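You operate a simulated robot arm through the tools that you are given. There is no shell and no other tool. Be economical: measure what you need, move in short steps, check, and stop when the job is done.

Carry out the task below with a simulated robot arm. There is one attempt and no reset: what you move stays moved.

TASK
Take the short glass and put it on top of the flour tin.
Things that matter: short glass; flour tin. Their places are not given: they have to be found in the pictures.

It is judged by the outcome, as a careful person would: the job done as asked, and still so three seconds after it is handed in. It fails if anything else is knocked over, pushed out of place, dropped, spilled or broken.

THE ROBOT
A 6-joint arm with a two-finger parallel gripper, fixed in place. Base frame: the origin is at the foot of the arm, x ahead of it, y to its left, z up; the work surface is at about z = 0. Lengths are in mm, angles in rad, forces in N, time in s.
With the tool pointing down near the work surface it reaches from about 160 to 420 mm from the base axis. Its first joint turns from -1.152 to 1.152 rad. Payload 1.57 kg.
Tool frame: the origin (TCP) lies between the finger pads and is the grasp point; the fingertips stand 30 mm ahead of it; z points along the fingers, y is the line along which they close. The gripper opens to 80 mm. The fingers are 17 mm wide and 12 mm thick; the gripper's body (40 by 82 mm) begins 80 mm behind the TCP.
Orientation is told as [roll, pitch, yaw] about the base's x, y, z axes, in that order, counted from this pose: with the fingers straight down and closing along the base's y, the tool's x points along the base's -x, its y along +y and its z along -z.

THE INTERFACE
- The arm moves only by the tool step_arm. Its argument "plan" is a list of rows, each an object of numbers (a shift or turn left out is 0, a gripper value left out holds the last): "dx", "dy", "dz": the shift along the base's x, y, z in mm; "wx", "wy", "wz": the turn, a rotation vector about the base's x, y, z in rad; "claw": the opening, from 0 (shut) to 1 (fully open). In form: [{"dx": .., "dy": .., "dz": .., "wx": .., "wy": .., "wz": .., "claw": ..}, ...]. A call has 1 to 10 rows; each row is the pose to reach, as a shift and turn from the pose commanded when the call began. A row lasts 0.2 s, in which the tool goes at most 50 mm and 0.15 rad; a call with a longer step from one row to the next is refused whole, and so is a gripper value outside its range. A pose out of reach is approached as far as the arm can. The call stops where the force on the tool passes 40 N (or 10 N more than at its start, if that is more) or the arm is blocked; 0.2 s more then pass. The fingers move at their own pace (about 153 mm/s each) and stop on an object; they squeeze with about 37 N. The grip force told is the motor's: it shows also when the fingers shut on nothing. Time passes only in rows, and 0.2 s behind the last, so rows that repeat a pose let the fingers close. It gives the time, the measured TCP pose, the force on the tool (base axes), the opening and the grip force at its end, in the units of the frame above (readings bear some noise), and new pictures: "views" is both (left out), scene, wrist or none.
- Cameras (640 x 400 px; columns grow to the right, rows downward): "scene" is fixed at [58.1, -324.6, 420.6]; the picture's right is [0.85, -0.53, 0.00], its down [-0.35, -0.57, -0.75] and it looks along [0.39, 0.63, -0.67] (base axes); focal length 218 px, centre (320, 200). "wrist" rides on the gripper at [-32, 0, -78] in the tool frame; the picture's right is [0.00, -1.00, 0.00], its down [0.97, 0.00, -0.24] and it looks along [0.24, 0.00, 0.97] (tool axes); focal length 218 px, centre (320, 200).
- measure_at(camera, pixels): there is no depth. For up to 12 entries [column, row, z] of the newest picture of that camera ("zoom" is the newest enlarged one), the place [x, y] in the base frame at which the ray of that pixel passes the height z, good to about 2 mm, but the place of the scene camera against the robot may be out by one fixed shift of up to 18 mm in any direction. No time passes.
- zoom(camera, box): a new picture of the part [left, top, right, bottom] of that camera's present view, enlarged. No time passes.
- job_done(): hands the job in; it is judged then, once.

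Work in short steps. Measure before you move; look again where a grasp or a placing could have gone wrong, and mend it. You have 60 turns and 120 pictures in all, the two below and enlarged ones among them. Open the gripper and draw the arm clear of the work before you hand the job in, unless the task says otherwise; then end with one line.

The tools are called after ">>>" as name(argument=value, ...) on one line, values as JSON. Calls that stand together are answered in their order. step_arm: Moves the arm, as the interface text tells. Its arguments: {"type":"object","properties":{"plan":{"type":"array"},"views":{"type":"string","enum":["both","scene","wrist","none"]}},"required":["plan"]} The other tools are called the same way: measure_at (camera, pixels) gives the place at which the rays of pixels pass given heights; zoom (camera, box) takes an enlarged picture of a part of a camera's view; job_done () hands the job in.

At the start:

```text
clock: 0.0
tool_pos: [142.8, -180.1, 268.1]
tool_rot: [-0.001, -0.004, -0.001]
contact_force: [-0.1, -0.3, -0.6]
width: 79.9
gripper_force: 0.1
```

scene: 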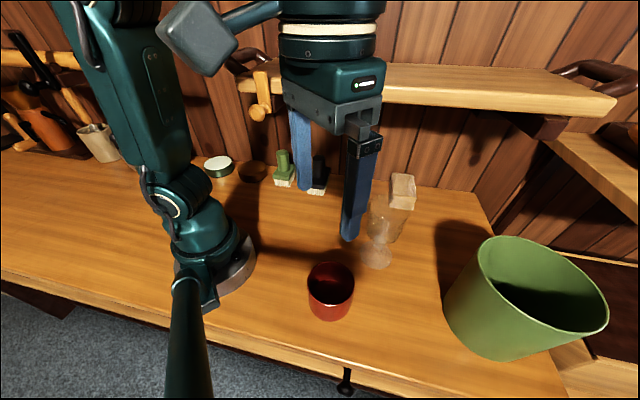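
wrist: 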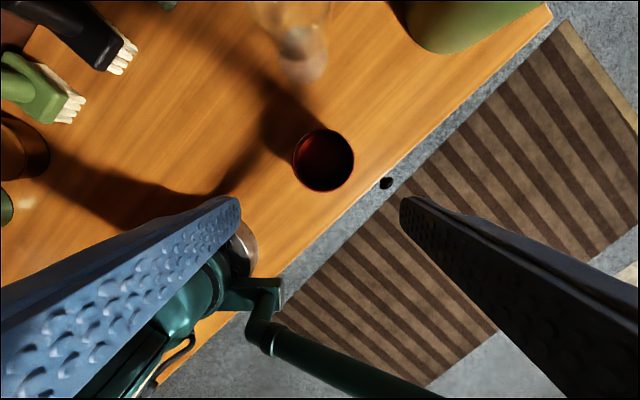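

The scene shows a glass thing near (380,235), a red pot at (330,290), a green bucket, and a tin with a pale lid at (218,166). I enlarge these parts to identify them.

>>> zoom(camera="scene", box=[300, 150, 460, 330])

>>> zoom(camera="scene", box=[180, 130, 340, 230])

>>> zoom(camera="wrist", box=[200, 0, 400, 125])

```text
2.22 times, centred on (380, 240) of scene
```

zoom: 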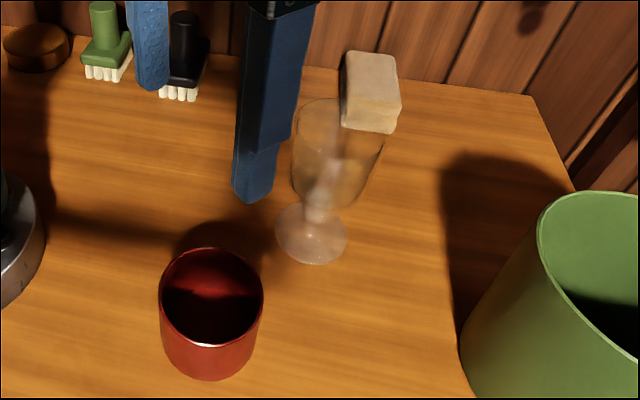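

```text
4.00 times, centred on (260, 180) of scene
```

zoom: 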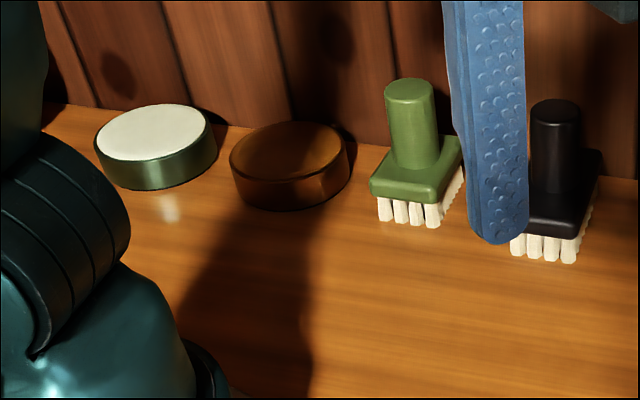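

```text
3.20 times, centred on (300, 62) of wrist
```

zoom: 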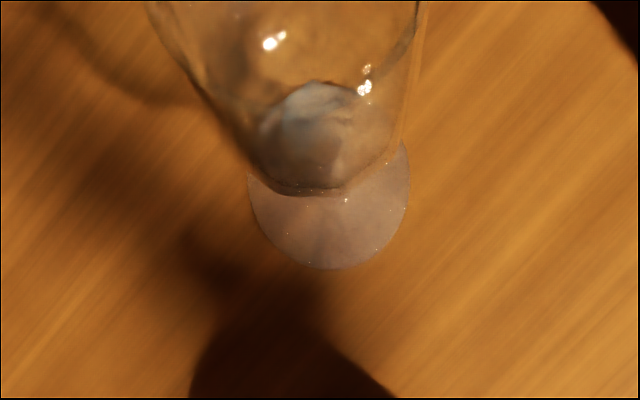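

I can't tell yet which object is the flour tin, so I measure a few points: glass foot, red tin, tins at the back, wall foot, bucket.

>>> measure_at(camera="scene", pixels=[[377, 258, 0], [330, 310, 0], [330, 272, 60], [218, 175, 0], [252, 180, 0], [284, 185, 0], [402, 205, 0], [480, 192, 0], [510, 350, 0], [200, 155, 0], [610, 100, 150], [240, 85, 150]])

>>> measure_at(camera="wrist", pixels=[[303, 66, 0], [323, 160, 70], [323, 160, 50], [323, 160, 0], [440, 50, 0]])

>>> zoom(camera="scene", box=[0, 30, 200, 180])

>>> zoom(camera="scene", box=[440, 40, 640, 240])

```text
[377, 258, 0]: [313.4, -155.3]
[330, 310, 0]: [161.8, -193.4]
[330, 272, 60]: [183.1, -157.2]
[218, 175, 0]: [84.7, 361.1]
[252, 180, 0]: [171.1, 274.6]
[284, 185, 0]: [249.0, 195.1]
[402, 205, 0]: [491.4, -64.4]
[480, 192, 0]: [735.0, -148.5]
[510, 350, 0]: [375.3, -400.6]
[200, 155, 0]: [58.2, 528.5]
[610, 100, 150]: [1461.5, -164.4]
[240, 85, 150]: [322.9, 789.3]
```

```text
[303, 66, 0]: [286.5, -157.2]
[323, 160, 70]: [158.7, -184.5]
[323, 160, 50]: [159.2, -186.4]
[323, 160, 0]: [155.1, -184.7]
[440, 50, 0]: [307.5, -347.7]
```

```text
2.67 times, centred on (100, 105) of scene
```

zoom: 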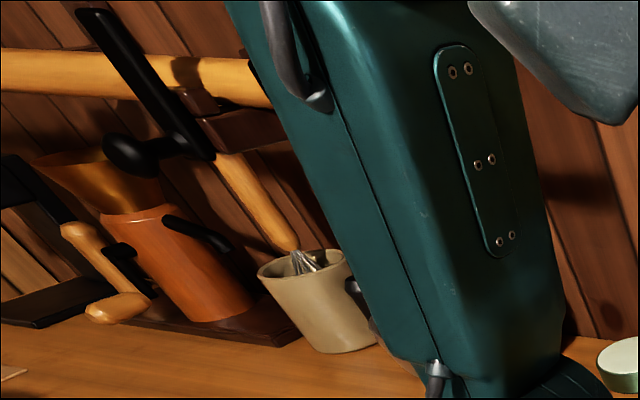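

```text
2.00 times, centred on (540, 140) of scene
```

zoom: 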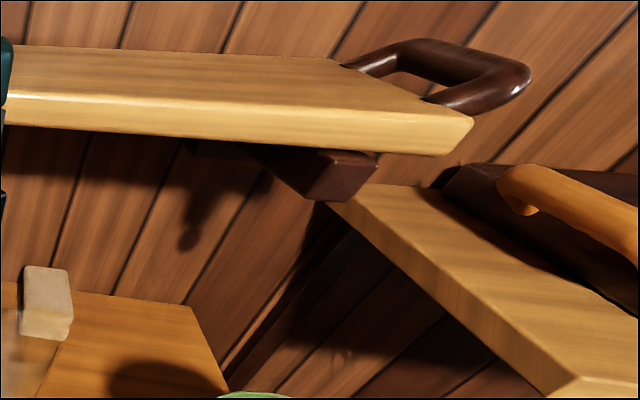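

Part of the table is hidden by the arm, so I swing it left at its present height (well above everything) to see more.

>>> step_arm(plan=[{"dx": 20, "dy": 40}, {"dx": 40, "dy": 80}, {"dx": 50, "dy": 120}, {"dx": 60, "dy": 160}, {"dx": 60, "dy": 200}, {"dx": 60, "dy": 240}])

```text
clock: 1.3
tool_pos: [204.0, 22.2, 269.5]
tool_rot: [-0.031, -0.009, -0.014]
contact_force: [9.7, -37.2, -1.3]
width: 47.3
gripper_force: 0.0
stopped in row 6: the force on the tool passed its limit (the readings are from after the stop); the commanded pose is now the measured one
```

scene: 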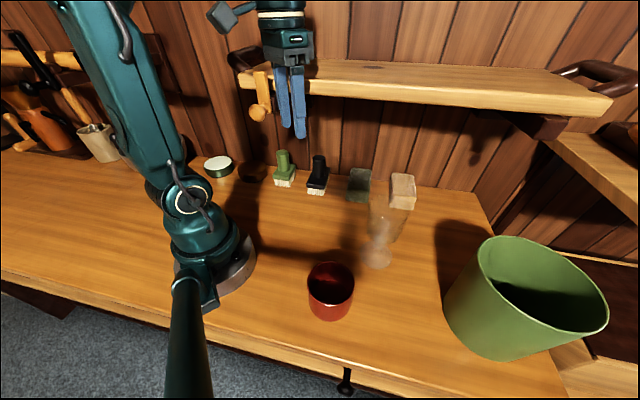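
wrist: 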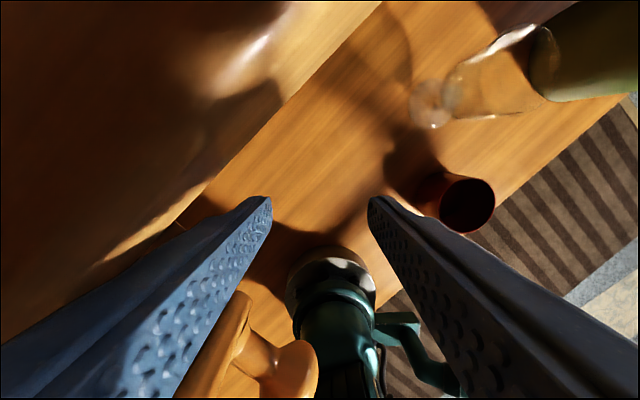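

The tool touched the shelf edge (force -37 N in y). I back away the way I came.

>>> step_arm(plan=[{"dy": -20}, {"dy": -50}, {"dy": -80}, {"dy": -80, "claw": 1}])

>>> zoom(camera="scene", box=[260, 140, 460, 330])

>>> zoom(camera="scene", box=[200, 40, 360, 140])

```text
clock: 2.3
tool_pos: [204.0, -54.5, 268.7]
tool_rot: [-0.019, -0.007, -0.004]
contact_force: [0.5, 0.4, 0.0]
width: 80.2
gripper_force: 0.0
```

scene: 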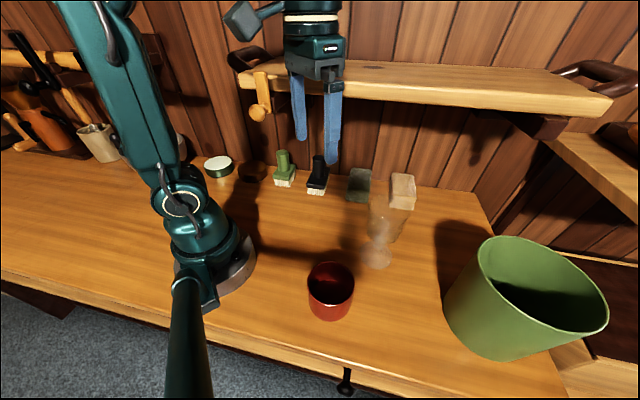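
wrist: 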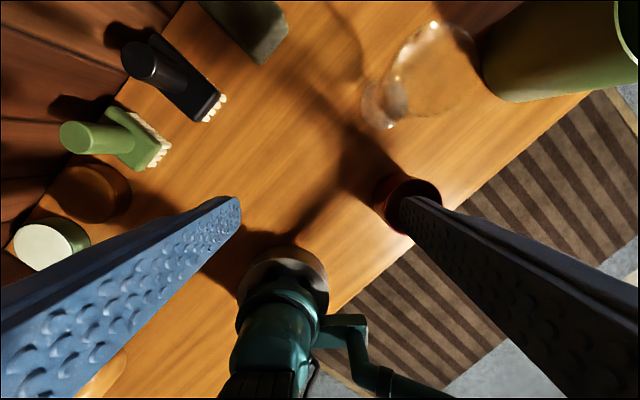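

```text
2.11 times, centred on (360, 235) of scene
```

zoom: 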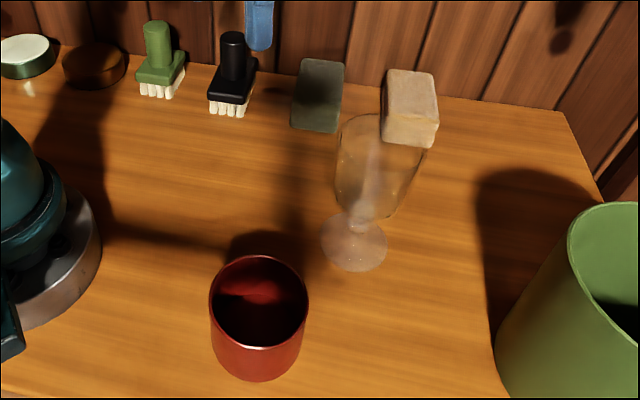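

```text
4.00 times, centred on (280, 90) of scene
```

zoom: 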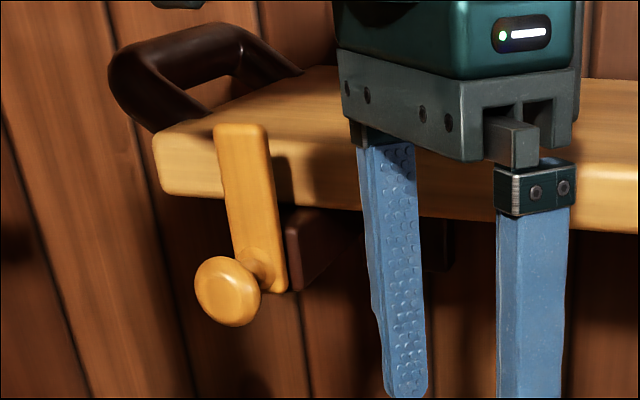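

Now visible: the stemmed glass at (378,235), the only glass, and the red tin at (330,290), the likely flour tin. I go over the tin to see whether its top is shut or open.

>>> step_arm(plan=[{"dx": -10, "dy": -40}, {"dx": -20, "dy": -80}, {"dx": -30, "dy": -110, "dz": -20}, {"dx": -35, "dy": -130, "dz": -50}, {"dx": -35, "dy": -130, "dz": -80}])

>>> zoom(camera="wrist", box=[220, 60, 440, 260])

```text
clock: 3.5
tool_pos: [167.8, -184.5, 189.3]
tool_rot: [-0.021, -0.007, -0.006]
contact_force: [-0.3, 0.7, 0.0]
width: 79.8
gripper_force: 0.0
```

scene: 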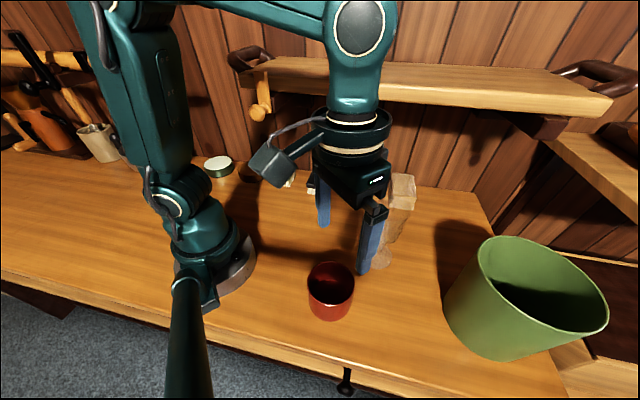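
wrist: 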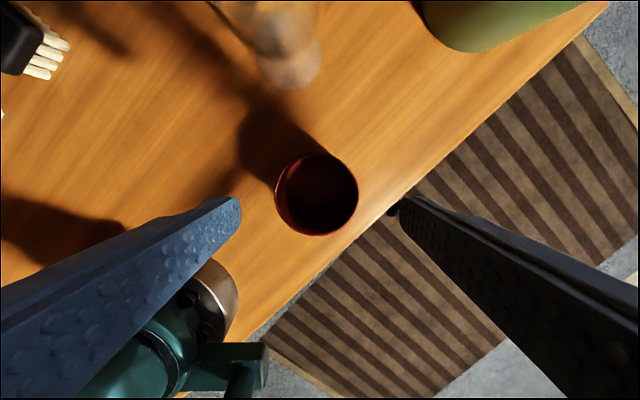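

```text
2.00 times, centred on (330, 160) of wrist
```

zoom: 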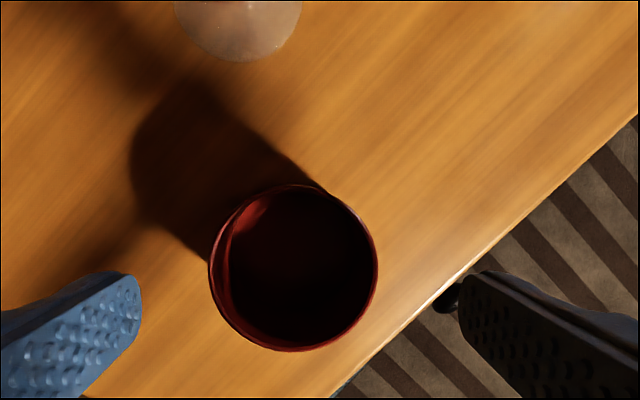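

The red vessel is open-topped and empty-looking, so I check the green vessel's inside and the dark inside of the red one in enlarged scene views.

>>> zoom(camera="scene", box=[430, 225, 630, 365])

>>> zoom(camera="scene", box=[295, 250, 365, 330])

>>> measure_at(camera="wrist", pixels=[[276, 195, 70], [358, 195, 70], [316, 154, 70], [316, 236, 70], [276, 195, 50], [358, 195, 50], [258, 70, 0], [322, 60, 0], [289, 90, 0]])

>>> measure_at(camera="scene", pixels=[[308, 278, 70], [355, 283, 70], [330, 321, 0], [480, 350, 0], [480, 250, 150], [609, 310, 150], [444, 310, 0], [520, 358, 0]])

```text
2.86 times, centred on (530, 295) of scene
```

zoom: 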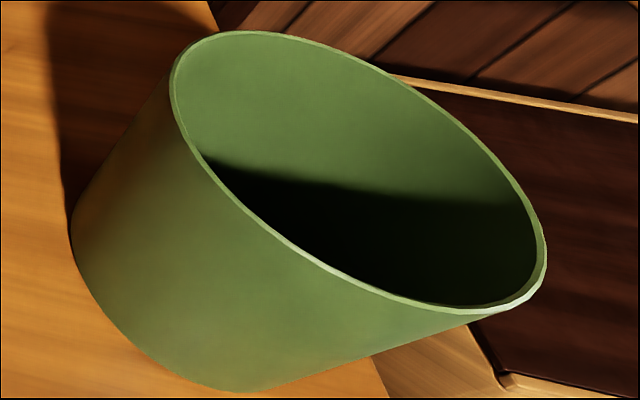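

```text
5.00 times, centred on (330, 290) of scene
```

zoom: 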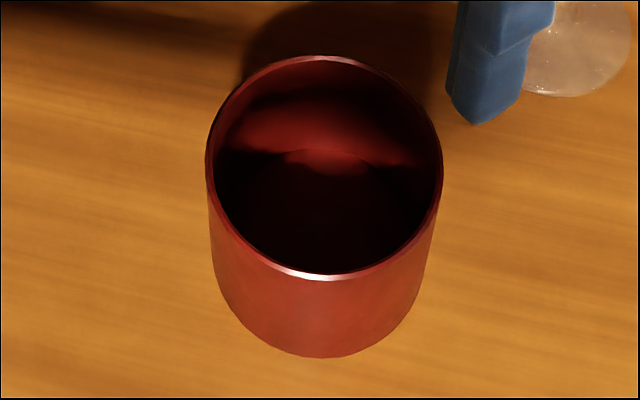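

```text
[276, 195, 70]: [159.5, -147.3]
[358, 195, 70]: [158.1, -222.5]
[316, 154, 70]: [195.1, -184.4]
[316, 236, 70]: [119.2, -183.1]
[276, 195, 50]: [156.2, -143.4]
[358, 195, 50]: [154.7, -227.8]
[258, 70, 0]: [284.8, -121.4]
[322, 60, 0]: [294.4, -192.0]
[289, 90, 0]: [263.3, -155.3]
```

```text
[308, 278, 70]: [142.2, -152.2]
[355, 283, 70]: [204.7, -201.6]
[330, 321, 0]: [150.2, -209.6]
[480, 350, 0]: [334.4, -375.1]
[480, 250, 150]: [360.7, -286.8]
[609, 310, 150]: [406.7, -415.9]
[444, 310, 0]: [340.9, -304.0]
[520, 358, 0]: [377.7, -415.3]
```

Neither is lidded. I check the shelf height and the places of the back-row discs (white-topped tin, amber disc).

>>> measure_at(camera="scene", pixels=[[300, 90, 250], [300, 90, 300], [300, 90, 330], [600, 115, 300], [250, 90, 300], [218, 161, 30], [203, 168, 30], [233, 168, 30], [380, 185, 0], [480, 195, 0], [150, 200, 0], [30, 160, 0]])

>>> zoom(camera="scene", box=[120, 130, 320, 255])

```text
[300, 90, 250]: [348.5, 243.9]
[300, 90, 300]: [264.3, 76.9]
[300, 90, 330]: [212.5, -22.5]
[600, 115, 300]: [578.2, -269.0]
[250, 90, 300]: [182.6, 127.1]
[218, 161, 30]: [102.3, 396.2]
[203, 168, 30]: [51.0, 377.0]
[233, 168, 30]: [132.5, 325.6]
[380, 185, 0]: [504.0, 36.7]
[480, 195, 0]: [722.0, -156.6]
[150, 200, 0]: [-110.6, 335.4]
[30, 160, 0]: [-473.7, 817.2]
```

```text
3.20 times, centred on (220, 192) of scene
```

zoom: 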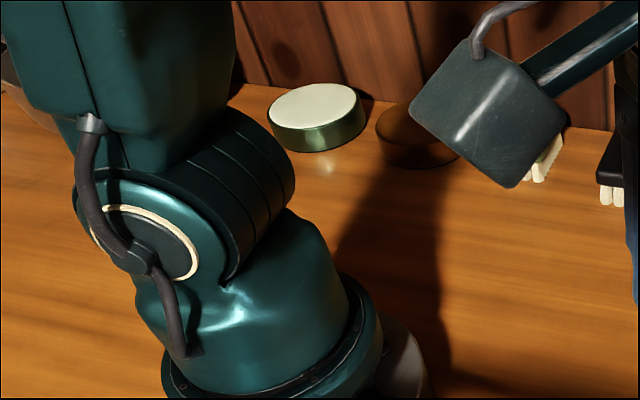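

The only glass is the stemmed one, and the red vessel is the only tin-like stand in reach. I lower over the tin to get its rim height and inner size accurately.

>>> zoom(camera="wrist", box=[260, 145, 372, 245])

>>> step_arm(plan=[{"dz": -30}, {"dz": -60}, {"dz": -70}], views="wrist")

>>> zoom(camera="wrist", box=[240, 120, 400, 260])

```text
4.00 times, centred on (316, 195) of wrist
```

zoom: 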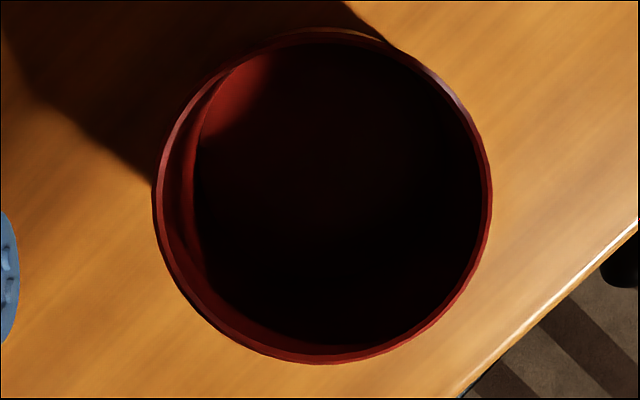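

```text
clock: 4.3
tool_pos: [168.9, -185.6, 119.5]
tool_rot: [-0.019, -0.006, -0.007]
contact_force: [-0.1, 0.0, 0.1]
width: 80.0
gripper_force: 0.1
```

wrist: 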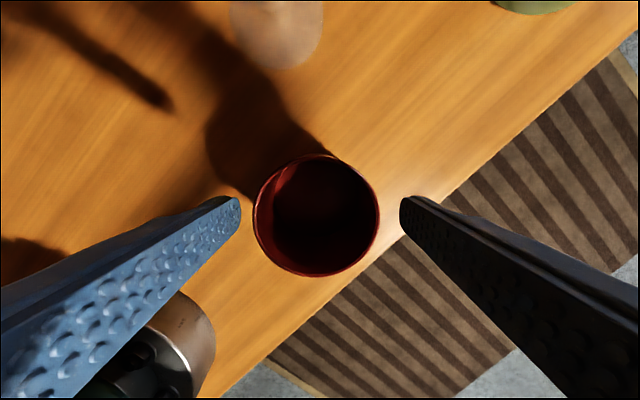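

```text
2.86 times, centred on (320, 190) of wrist
```

zoom: 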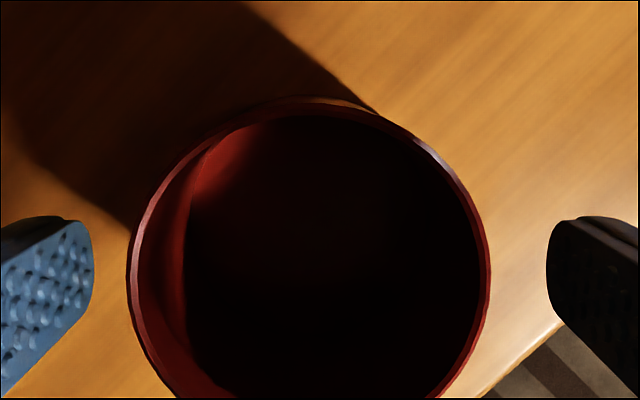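

Rim of the red tin is about z=69, outer diameter about 80, open. The glass foot looks about 73 wide; I rise and look at the glass from above.

>>> step_arm(plan=[{"dz": 50}, {"dz": 100}, {"dz": 150}, {"dx": 40, "dy": 10, "dz": 160}, {"dx": 80, "dy": 20, "dz": 160}, {"dx": 120, "dy": 25, "dz": 160}, {"dx": 150, "dy": 28, "dz": 160}])

>>> zoom(camera="wrist", box=[240, 130, 400, 270])

```text
clock: 5.9
tool_pos: [297.0, -148.0, 256.3]
tool_rot: [-0.02, -0.008, -0.008]
contact_force: [-0.3, -0.8, 0.7]
width: 80.1
gripper_force: 0.0
out of reach, approached as far as the arm can: row 6, 7
```

scene: 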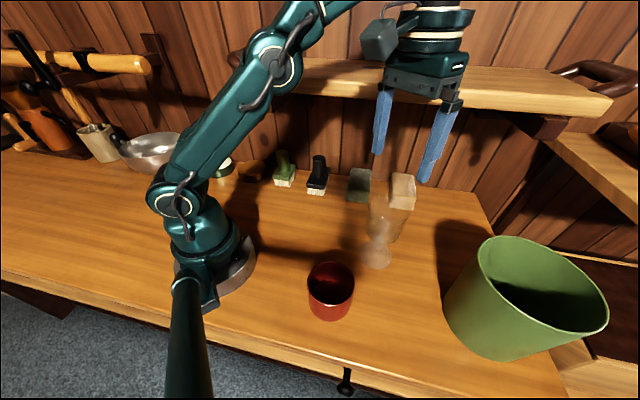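
wrist: 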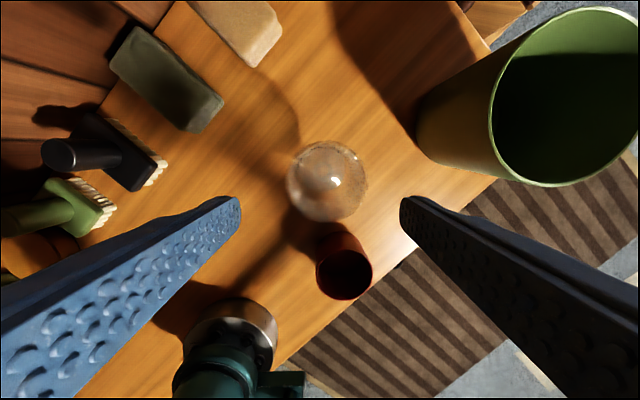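

```text
2.86 times, centred on (320, 200) of wrist
```

zoom: 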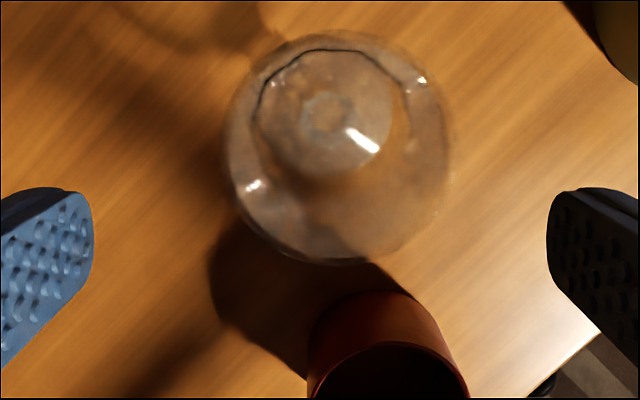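

The glass seen from above: bowl circle centred at about (327,182), foot at about (321,170). I measure both over several heights to get the bowl's height and place.

>>> measure_at(camera="wrist", pixels=[[321.4, 170, 3], [327, 182.5, 60], [327, 182.5, 80], [327, 182.5, 100], [327, 182.5, 120], [344, 260, 69], [288, 182, 80], [367, 182, 80], [288, 182, 100], [367, 182, 100], [297, 170, 3], [345, 170, 3]])

>>> step_arm(plan=[{"dx": 5, "dy": -10, "dz": -30}, {"dx": 5, "dy": -15, "dz": -60}], views="wrist")

>>> zoom(camera="wrist", box=[240, 110, 400, 270])

```text
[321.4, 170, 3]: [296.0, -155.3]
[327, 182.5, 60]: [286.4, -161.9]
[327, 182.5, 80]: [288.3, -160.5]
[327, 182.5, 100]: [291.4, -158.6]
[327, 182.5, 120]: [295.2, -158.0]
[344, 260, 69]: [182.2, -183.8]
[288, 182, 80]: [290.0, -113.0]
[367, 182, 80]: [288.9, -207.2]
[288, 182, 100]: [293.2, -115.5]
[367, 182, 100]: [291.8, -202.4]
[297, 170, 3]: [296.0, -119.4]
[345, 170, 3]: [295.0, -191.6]
```

```text
clock: 6.5
tool_pos: [301.0, -162.5, 198.0]
tool_rot: [-0.02, -0.006, -0.007]
contact_force: [-0.1, 0.3, 0.6]
width: 79.8
gripper_force: 0.0
```

wrist: 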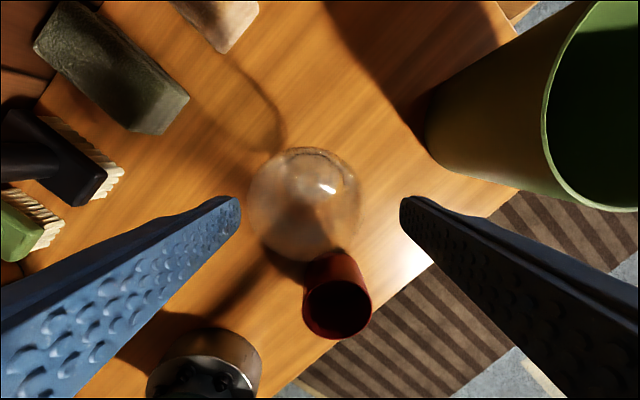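

```text
2.50 times, centred on (320, 190) of wrist
```

zoom: 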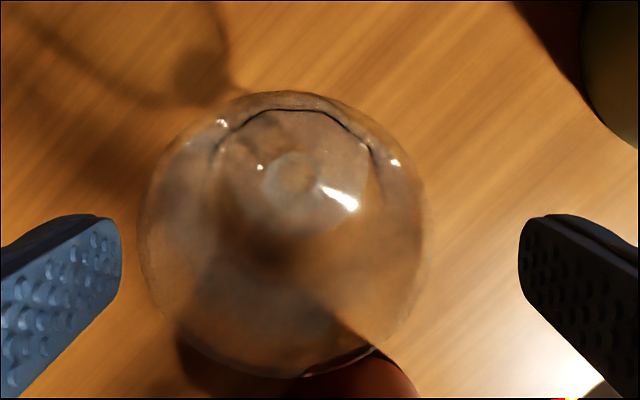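

Bowl rim is near z=150, about 68 wide, so it fits the gripper; the foot (~72) is close to the tin's inner width (~74). Before lifting anything I check with the shut fingers whether the tin's top is solid or hollow: rise, go over the tin centre (157,-185).

>>> step_arm(plan=[{"dz": 40}, {"dx": -40, "dz": 45, "claw": 0}, {"dx": -85, "dy": -10, "dz": 45}, {"dx": -125, "dy": -20, "dz": 30}, {"dx": -144, "dy": -23, "dz": -10}, {"dx": -144, "dy": -23, "dz": -50}, {"dx": -144, "dy": -23, "dz": -70}])

>>> zoom(camera="scene", box=[280, 180, 440, 330])

```text
clock: 8.1
tool_pos: [156.9, -186.7, 127.7]
tool_rot: [-0.019, -0.007, -0.008]
contact_force: [-0.8, 0.5, 0.0]
width: 0.2
gripper_force: 21.2
```

scene: 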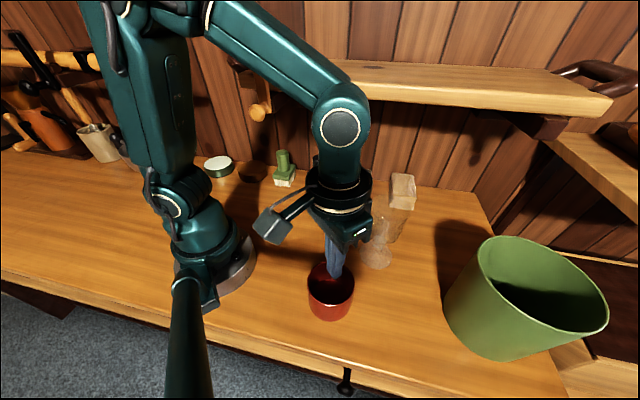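
wrist: 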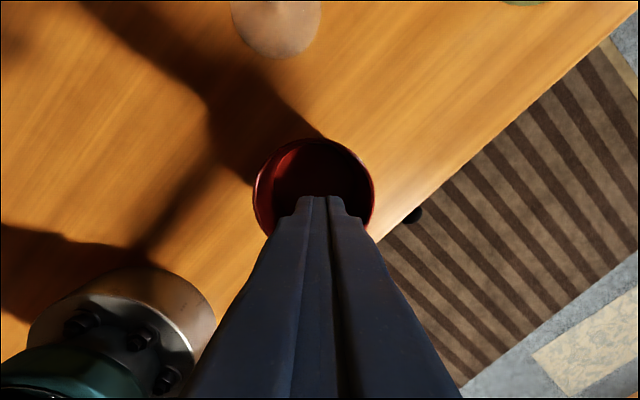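

```text
2.67 times, centred on (360, 255) of scene
```

zoom: 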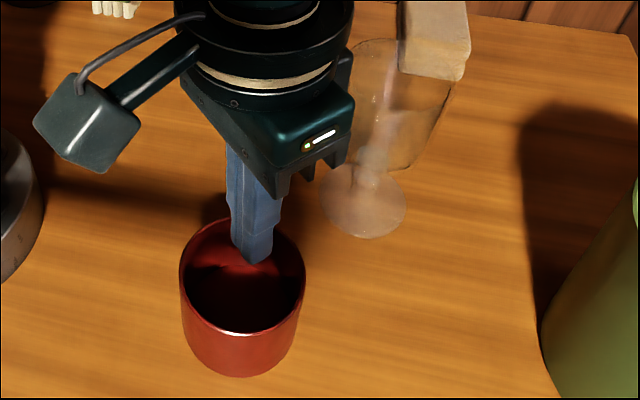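

The shut fingers (tips at z≈98) stand over the tin's mouth. I lower slowly to feel whether there is a surface near z=69.

>>> step_arm(plan=[{"dz": -15}, {"dz": -25}, {"dz": -33}, {"dz": -41}, {"dz": -50}])

>>> zoom(camera="scene", box=[280, 180, 440, 330])

```text
clock: 8.9
tool_pos: [158.6, -186.4, 98.7]
tool_rot: [-0.022, -0.008, -0.007]
contact_force: [-1.1, 5.8, 13.8]
width: 0.0
gripper_force: 21.3
stopped in row 4: the force on the tool passed its limit (the readings are from after the stop); the commanded pose is now the measured one
```

scene: 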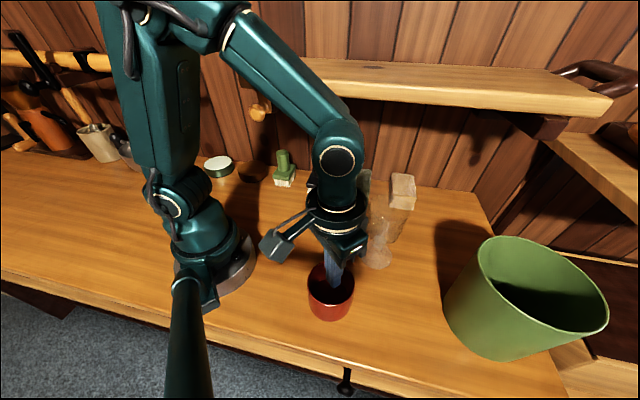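
wrist: 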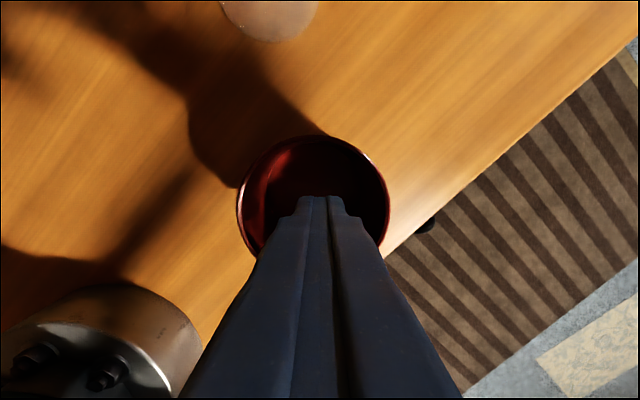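

```text
2.67 times, centred on (360, 255) of scene
```

zoom: 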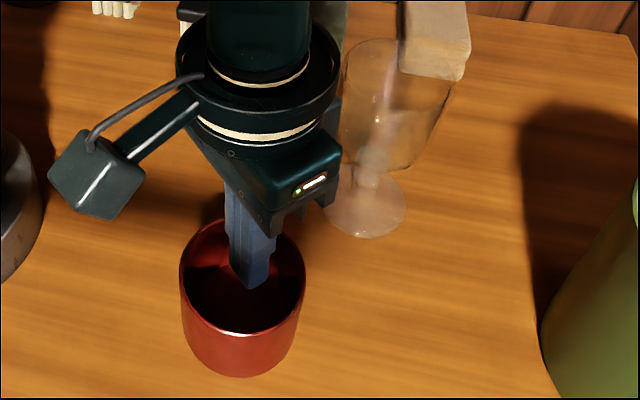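

The fingers met a firm surface at z≈68, so the tin's top bears load. Now I rise, open, level the tool and go above the glass at about (297,-156).

>>> step_arm(plan=[{"dz": 45}, {"dz": 90}, {"dz": 120, "wx": 0.02, "wy": 0.008, "wz": 0.007}, {"dx": 40, "dy": 8, "dz": 120, "wx": 0.02, "wy": 0.008, "wz": 0.007, "claw": 1}, {"dx": 85, "dy": 17, "dz": 120, "wx": 0.02, "wy": 0.008, "wz": 0.007}, {"dx": 125, "dy": 27, "dz": 115, "wx": 0.02, "wy": 0.008, "wz": 0.007}, {"dx": 138, "dy": 30, "dz": 105, "wx": 0.02, "wy": 0.008, "wz": 0.007}, {"dx": 138, "dy": 30, "dz": 100, "wx": 0.02, "wy": 0.008, "wz": 0.007}])

>>> zoom(camera="wrist", box=[220, 120, 420, 280])

>>> zoom(camera="scene", box=[320, 120, 480, 280])

```text
clock: 10.8
tool_pos: [295.8, -156.3, 197.5]
tool_rot: [-0.003, 0.0, -0.002]
contact_force: [1.5, -0.5, 0.3]
width: 80.1
gripper_force: 0.2
```

scene: 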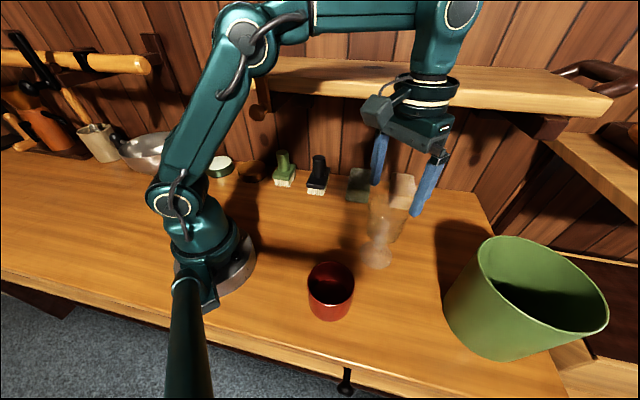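
wrist: 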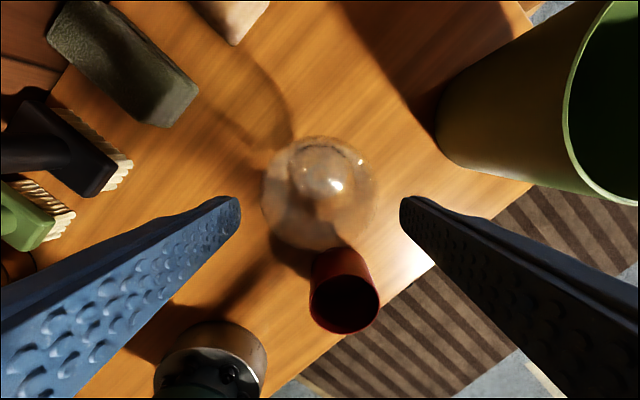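

```text
2.50 times, centred on (320, 200) of wrist
```

zoom: 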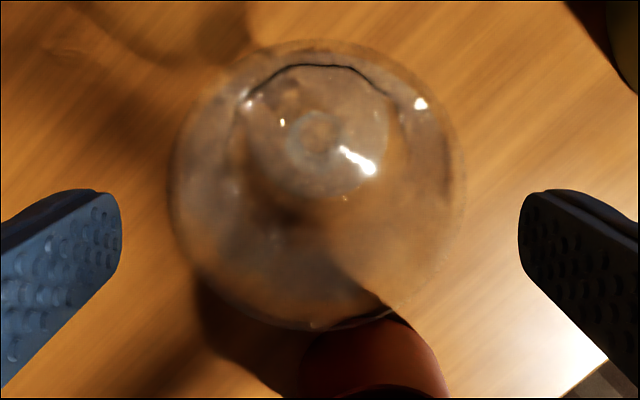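

```text
2.50 times, centred on (400, 200) of scene
```

zoom: 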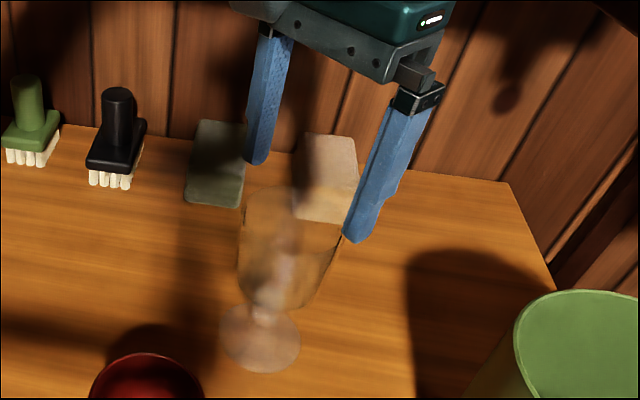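

Bowl circle centre is at about (318.6,194), foot at about (319,174): y is aligned. I check x and the glass height by measuring.

>>> measure_at(camera="wrist", pixels=[[318.6, 194, 100], [318.6, 194, 120], [318.6, 194, 140], [318.6, 194, 150], [319, 174, 3]])

>>> measure_at(camera="scene", pixels=[[376, 255, 3], [389, 206, 90], [389, 206, 110], [389, 206, 130], [389, 206, 150]])

```text
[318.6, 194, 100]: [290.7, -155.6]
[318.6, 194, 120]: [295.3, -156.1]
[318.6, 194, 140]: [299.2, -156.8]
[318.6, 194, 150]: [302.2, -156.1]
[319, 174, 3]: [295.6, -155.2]
```

```text
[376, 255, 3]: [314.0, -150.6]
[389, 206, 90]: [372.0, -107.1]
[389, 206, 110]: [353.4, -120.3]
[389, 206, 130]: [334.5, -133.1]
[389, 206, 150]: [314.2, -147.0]
```

Glass centre about (296,-156), height ~145, bowl ~70 wide: it fits with ~5 mm each side. I lower slowly around it and look.

>>> step_arm(plan=[{"dz": -15}, {"dz": -30}, {"dz": -45}, {"dz": -50}])

>>> zoom(camera="scene", box=[320, 120, 480, 280])

```text
clock: 11.8
tool_pos: [296.9, -156.9, 146.6]
tool_rot: [-0.001, -0.001, 0.0]
contact_force: [0.2, 0.0, -0.4]
width: 80.1
gripper_force: 0.1
```

scene: 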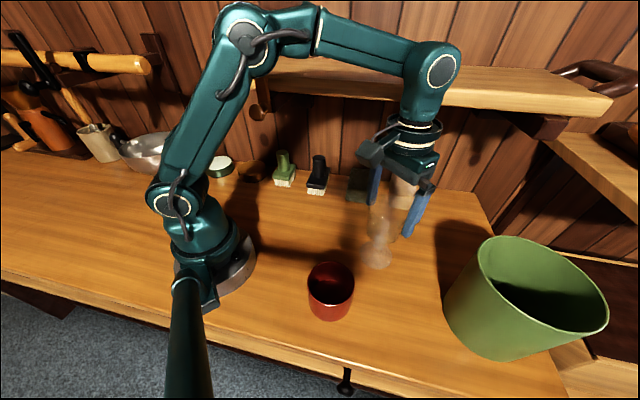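
wrist: 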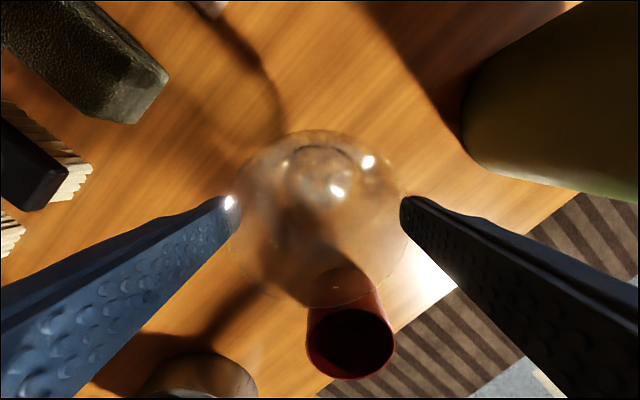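

```text
2.50 times, centred on (400, 200) of scene
```

zoom: 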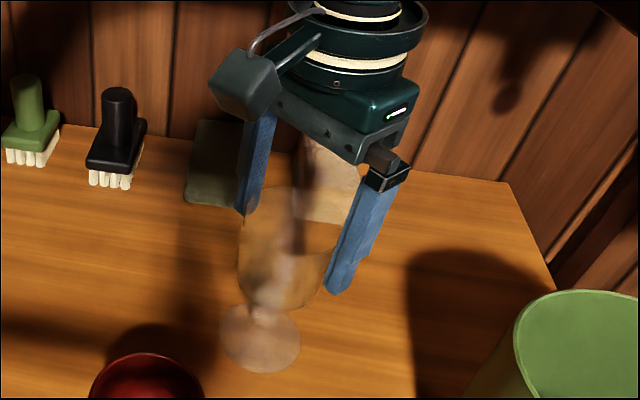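

The tips are at z≈117 beside the bowl with no contact. I look closely at the clearance before going on.

>>> zoom(camera="wrist", box=[210, 110, 430, 320])

>>> zoom(camera="scene", box=[360, 150, 440, 270])

```text
1.90 times, centred on (320, 215) of wrist
```

zoom: 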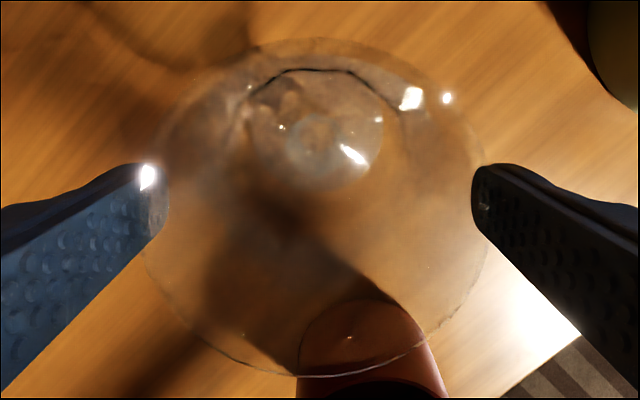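

```text
3.33 times, centred on (400, 210) of scene
```

zoom: 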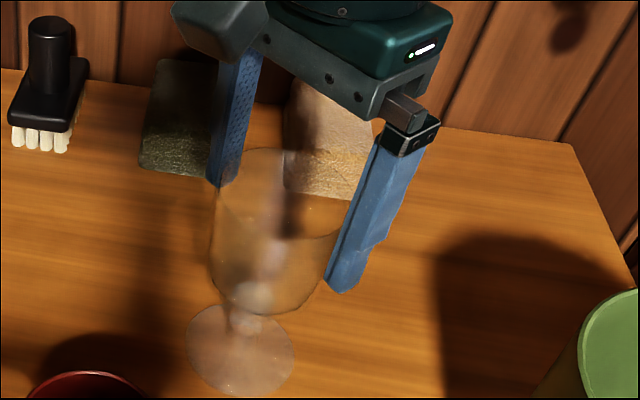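

Rim is ~75 wide at z≈139 and its centre is ~1 mm to the left; I shift +1 mm in y and lower the rest slowly to TCP z≈108.

>>> step_arm(plan=[{"dy": 1}, {"dy": 1, "dz": -8}, {"dy": 1, "dz": -16}], views="wrist")

>>> zoom(camera="scene", box=[360, 150, 440, 270])

```text
clock: 12.6
tool_pos: [295.8, -154.9, 130.0]
tool_rot: [-0.001, 0.001, 0.0]
contact_force: [0.2, 0.4, 0.0]
width: 79.9
gripper_force: 0.2
```

wrist: 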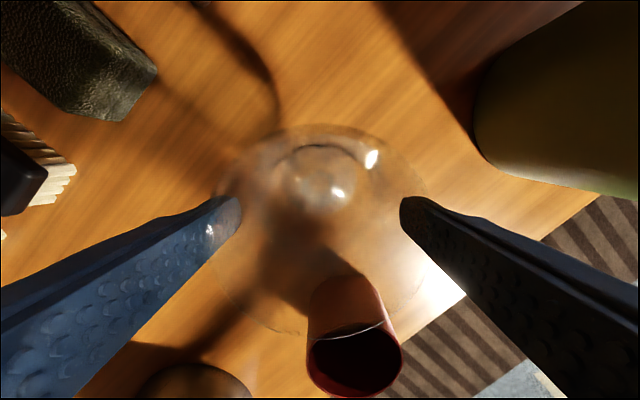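

```text
3.33 times, centred on (400, 210) of scene
```

zoom: 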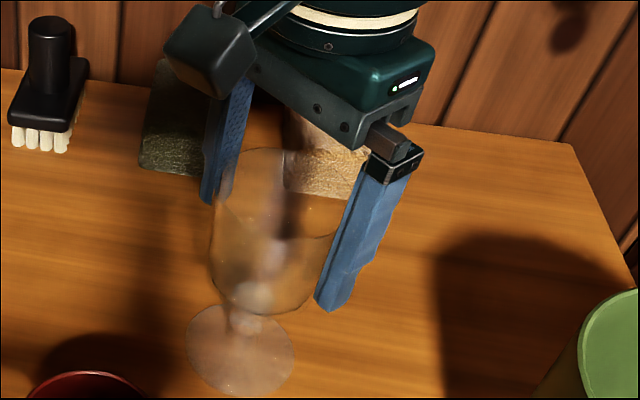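

No contact so far. I go down another 22 mm and then close gently on the bowl.

>>> step_arm(plan=[{"dz": -8}, {"dz": -16}, {"dz": -22}, {"dz": -22}, {"dz": -22, "claw": 0.85}, {"dz": -22, "claw": 0.7}, {"dz": -22, "claw": 0.7}])

>>> zoom(camera="scene", box=[360, 150, 440, 270])

```text
clock: 14.2
tool_pos: [296.6, -155.8, 109.5]
tool_rot: [-0.002, -0.001, 0.0]
contact_force: [-0.1, -0.2, -0.6]
width: 72.8
gripper_force: 37.6
```

scene: 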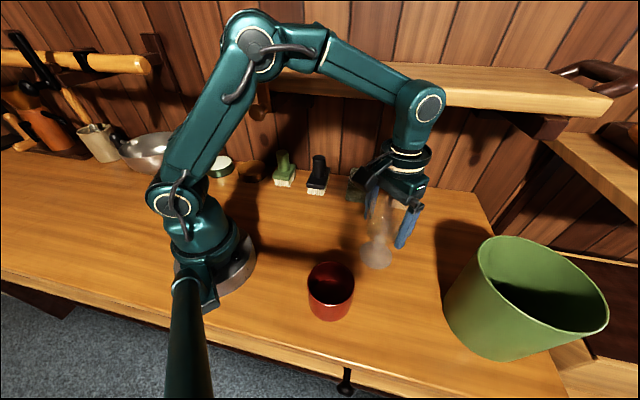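
wrist: 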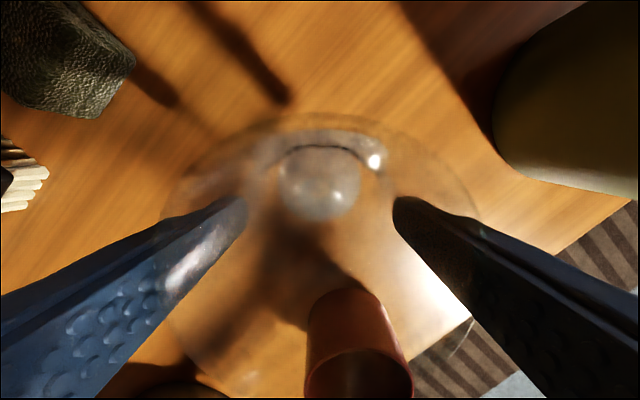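

```text
3.33 times, centred on (400, 210) of scene
```

zoom: 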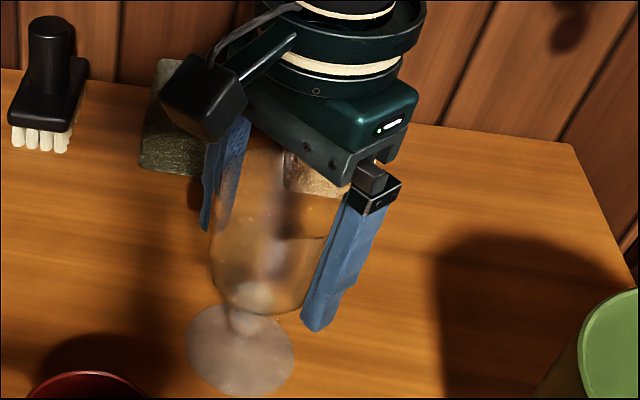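

The fingers hold the bowl at 72.8 mm with 37.6 N. I lift a little and check that it comes along upright.

>>> step_arm(plan=[{"dz": 8, "claw": 0.6}, {"dz": 20}, {"dz": 35}])

>>> zoom(camera="scene", box=[340, 150, 440, 290])

```text
clock: 14.9
tool_pos: [296.4, -155.3, 145.5]
tool_rot: [-0.003, 0.001, 0.0]
contact_force: [-0.3, -0.5, -2.7]
width: 72.7
gripper_force: 37.0
```

scene: 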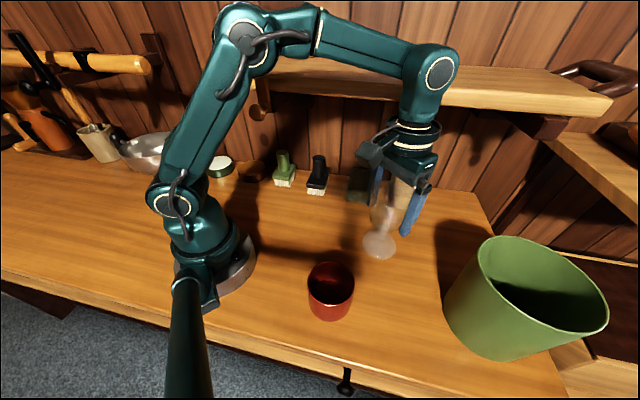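
wrist: 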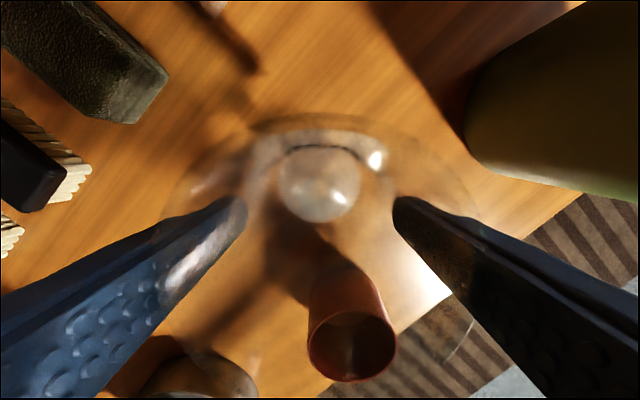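

```text
2.86 times, centred on (390, 220) of scene
```

zoom: 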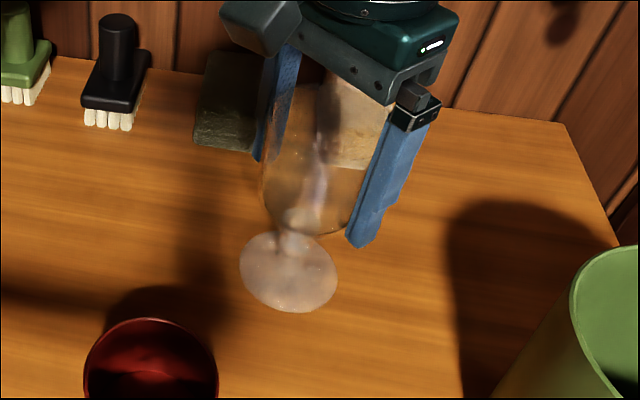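

The glass is held upright (load -2.7 N). I raise it to about 30 mm over the tin's rim level and carry it over the tin centre (157,-185).

>>> step_arm(plan=[{"dz": 35}, {"dz": 68}, {"dx": -30, "dy": -6, "dz": 68}, {"dx": -65, "dy": -14, "dz": 68}, {"dx": -100, "dy": -21, "dz": 68}, {"dx": -125, "dy": -27, "dz": 68}, {"dx": -139, "dy": -29.5, "dz": 68}, {"dx": -139, "dy": -29.5, "dz": 68}])

>>> zoom(camera="scene", box=[260, 180, 400, 330])

>>> zoom(camera="wrist", box=[220, 90, 420, 270])

```text
clock: 16.8
tool_pos: [156.2, -185.8, 213.3]
tool_rot: [-0.002, -0.001, 0.003]
contact_force: [-0.6, -0.5, -2.5]
width: 72.9
gripper_force: 36.7
```

scene: 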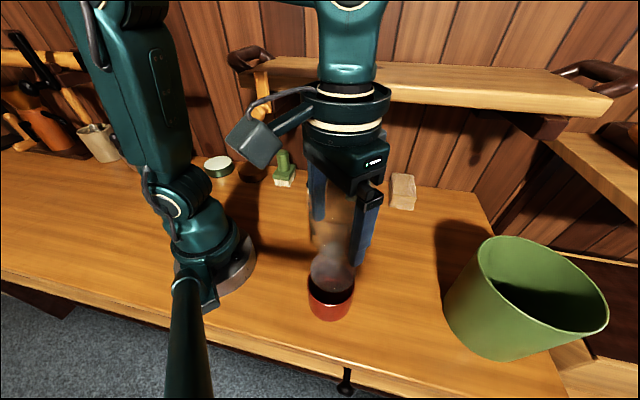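
wrist: 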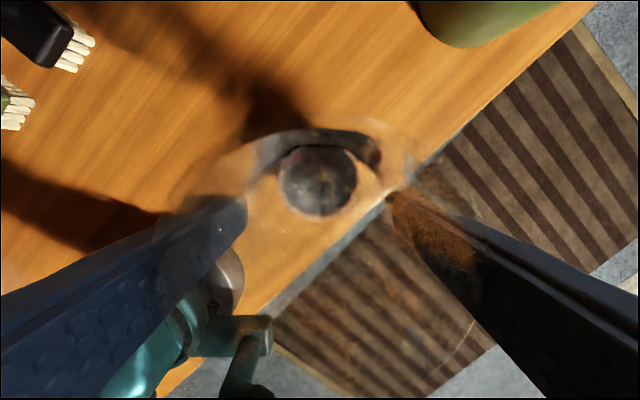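

```text
2.67 times, centred on (330, 255) of scene
```

zoom: 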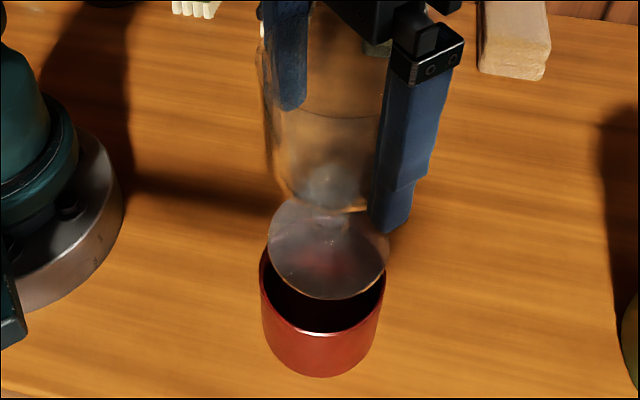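

```text
2.22 times, centred on (320, 180) of wrist
```

zoom: 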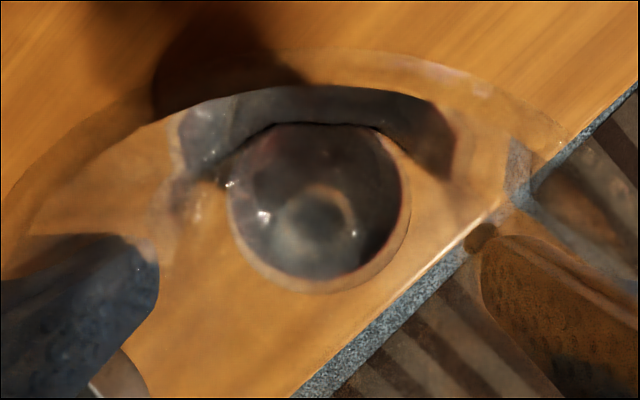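

In the scene view the foot is centred near (333,273.7) at z≈104 and the tin rim at about (331,283) at z≈69. I compare both with the same camera.

>>> measure_at(camera="scene", pixels=[[333, 273.7, 104], [331.2, 283, 69], [310.7, 271, 104], [355.6, 276, 104], [307.8, 282, 69], [354.5, 284, 69]])

```text
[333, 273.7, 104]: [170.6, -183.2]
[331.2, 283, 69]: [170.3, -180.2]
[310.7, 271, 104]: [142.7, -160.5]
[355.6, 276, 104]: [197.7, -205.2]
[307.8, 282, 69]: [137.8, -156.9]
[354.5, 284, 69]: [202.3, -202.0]
```

The foot sits within ~2 mm of the tin centre; I correct by +1,+1 mm and lower to just over the rim, then look.

>>> step_arm(plan=[{"dx": 1, "dy": 1, "dz": -10}, {"dx": 1, "dy": 1, "dz": -20}, {"dx": 1, "dy": 1, "dz": -29}, {"dx": 1, "dy": 1, "dz": -29}], views="scene")

>>> zoom(camera="scene", box=[260, 180, 400, 330])

```text
clock: 17.8
tool_pos: [158.0, -184.0, 183.5]
tool_rot: [-0.003, -0.001, 0.001]
contact_force: [0.6, -0.1, -2.1]
width: 73.1
gripper_force: 37.0
```

scene: 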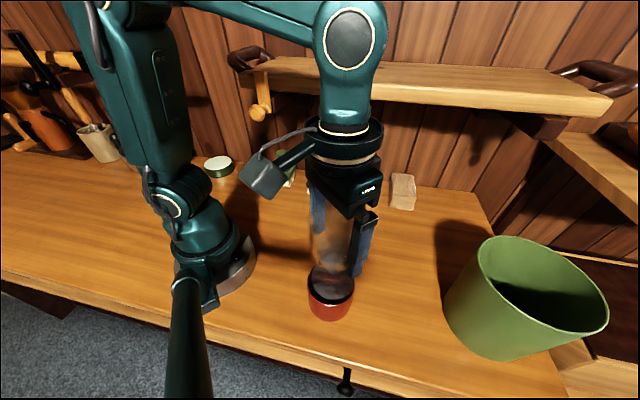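

```text
2.67 times, centred on (330, 255) of scene
```

zoom: 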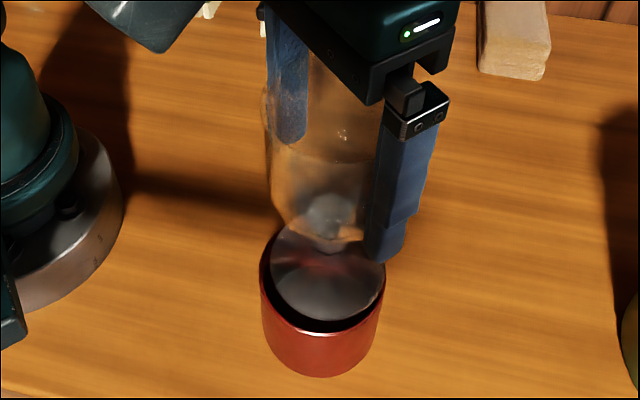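

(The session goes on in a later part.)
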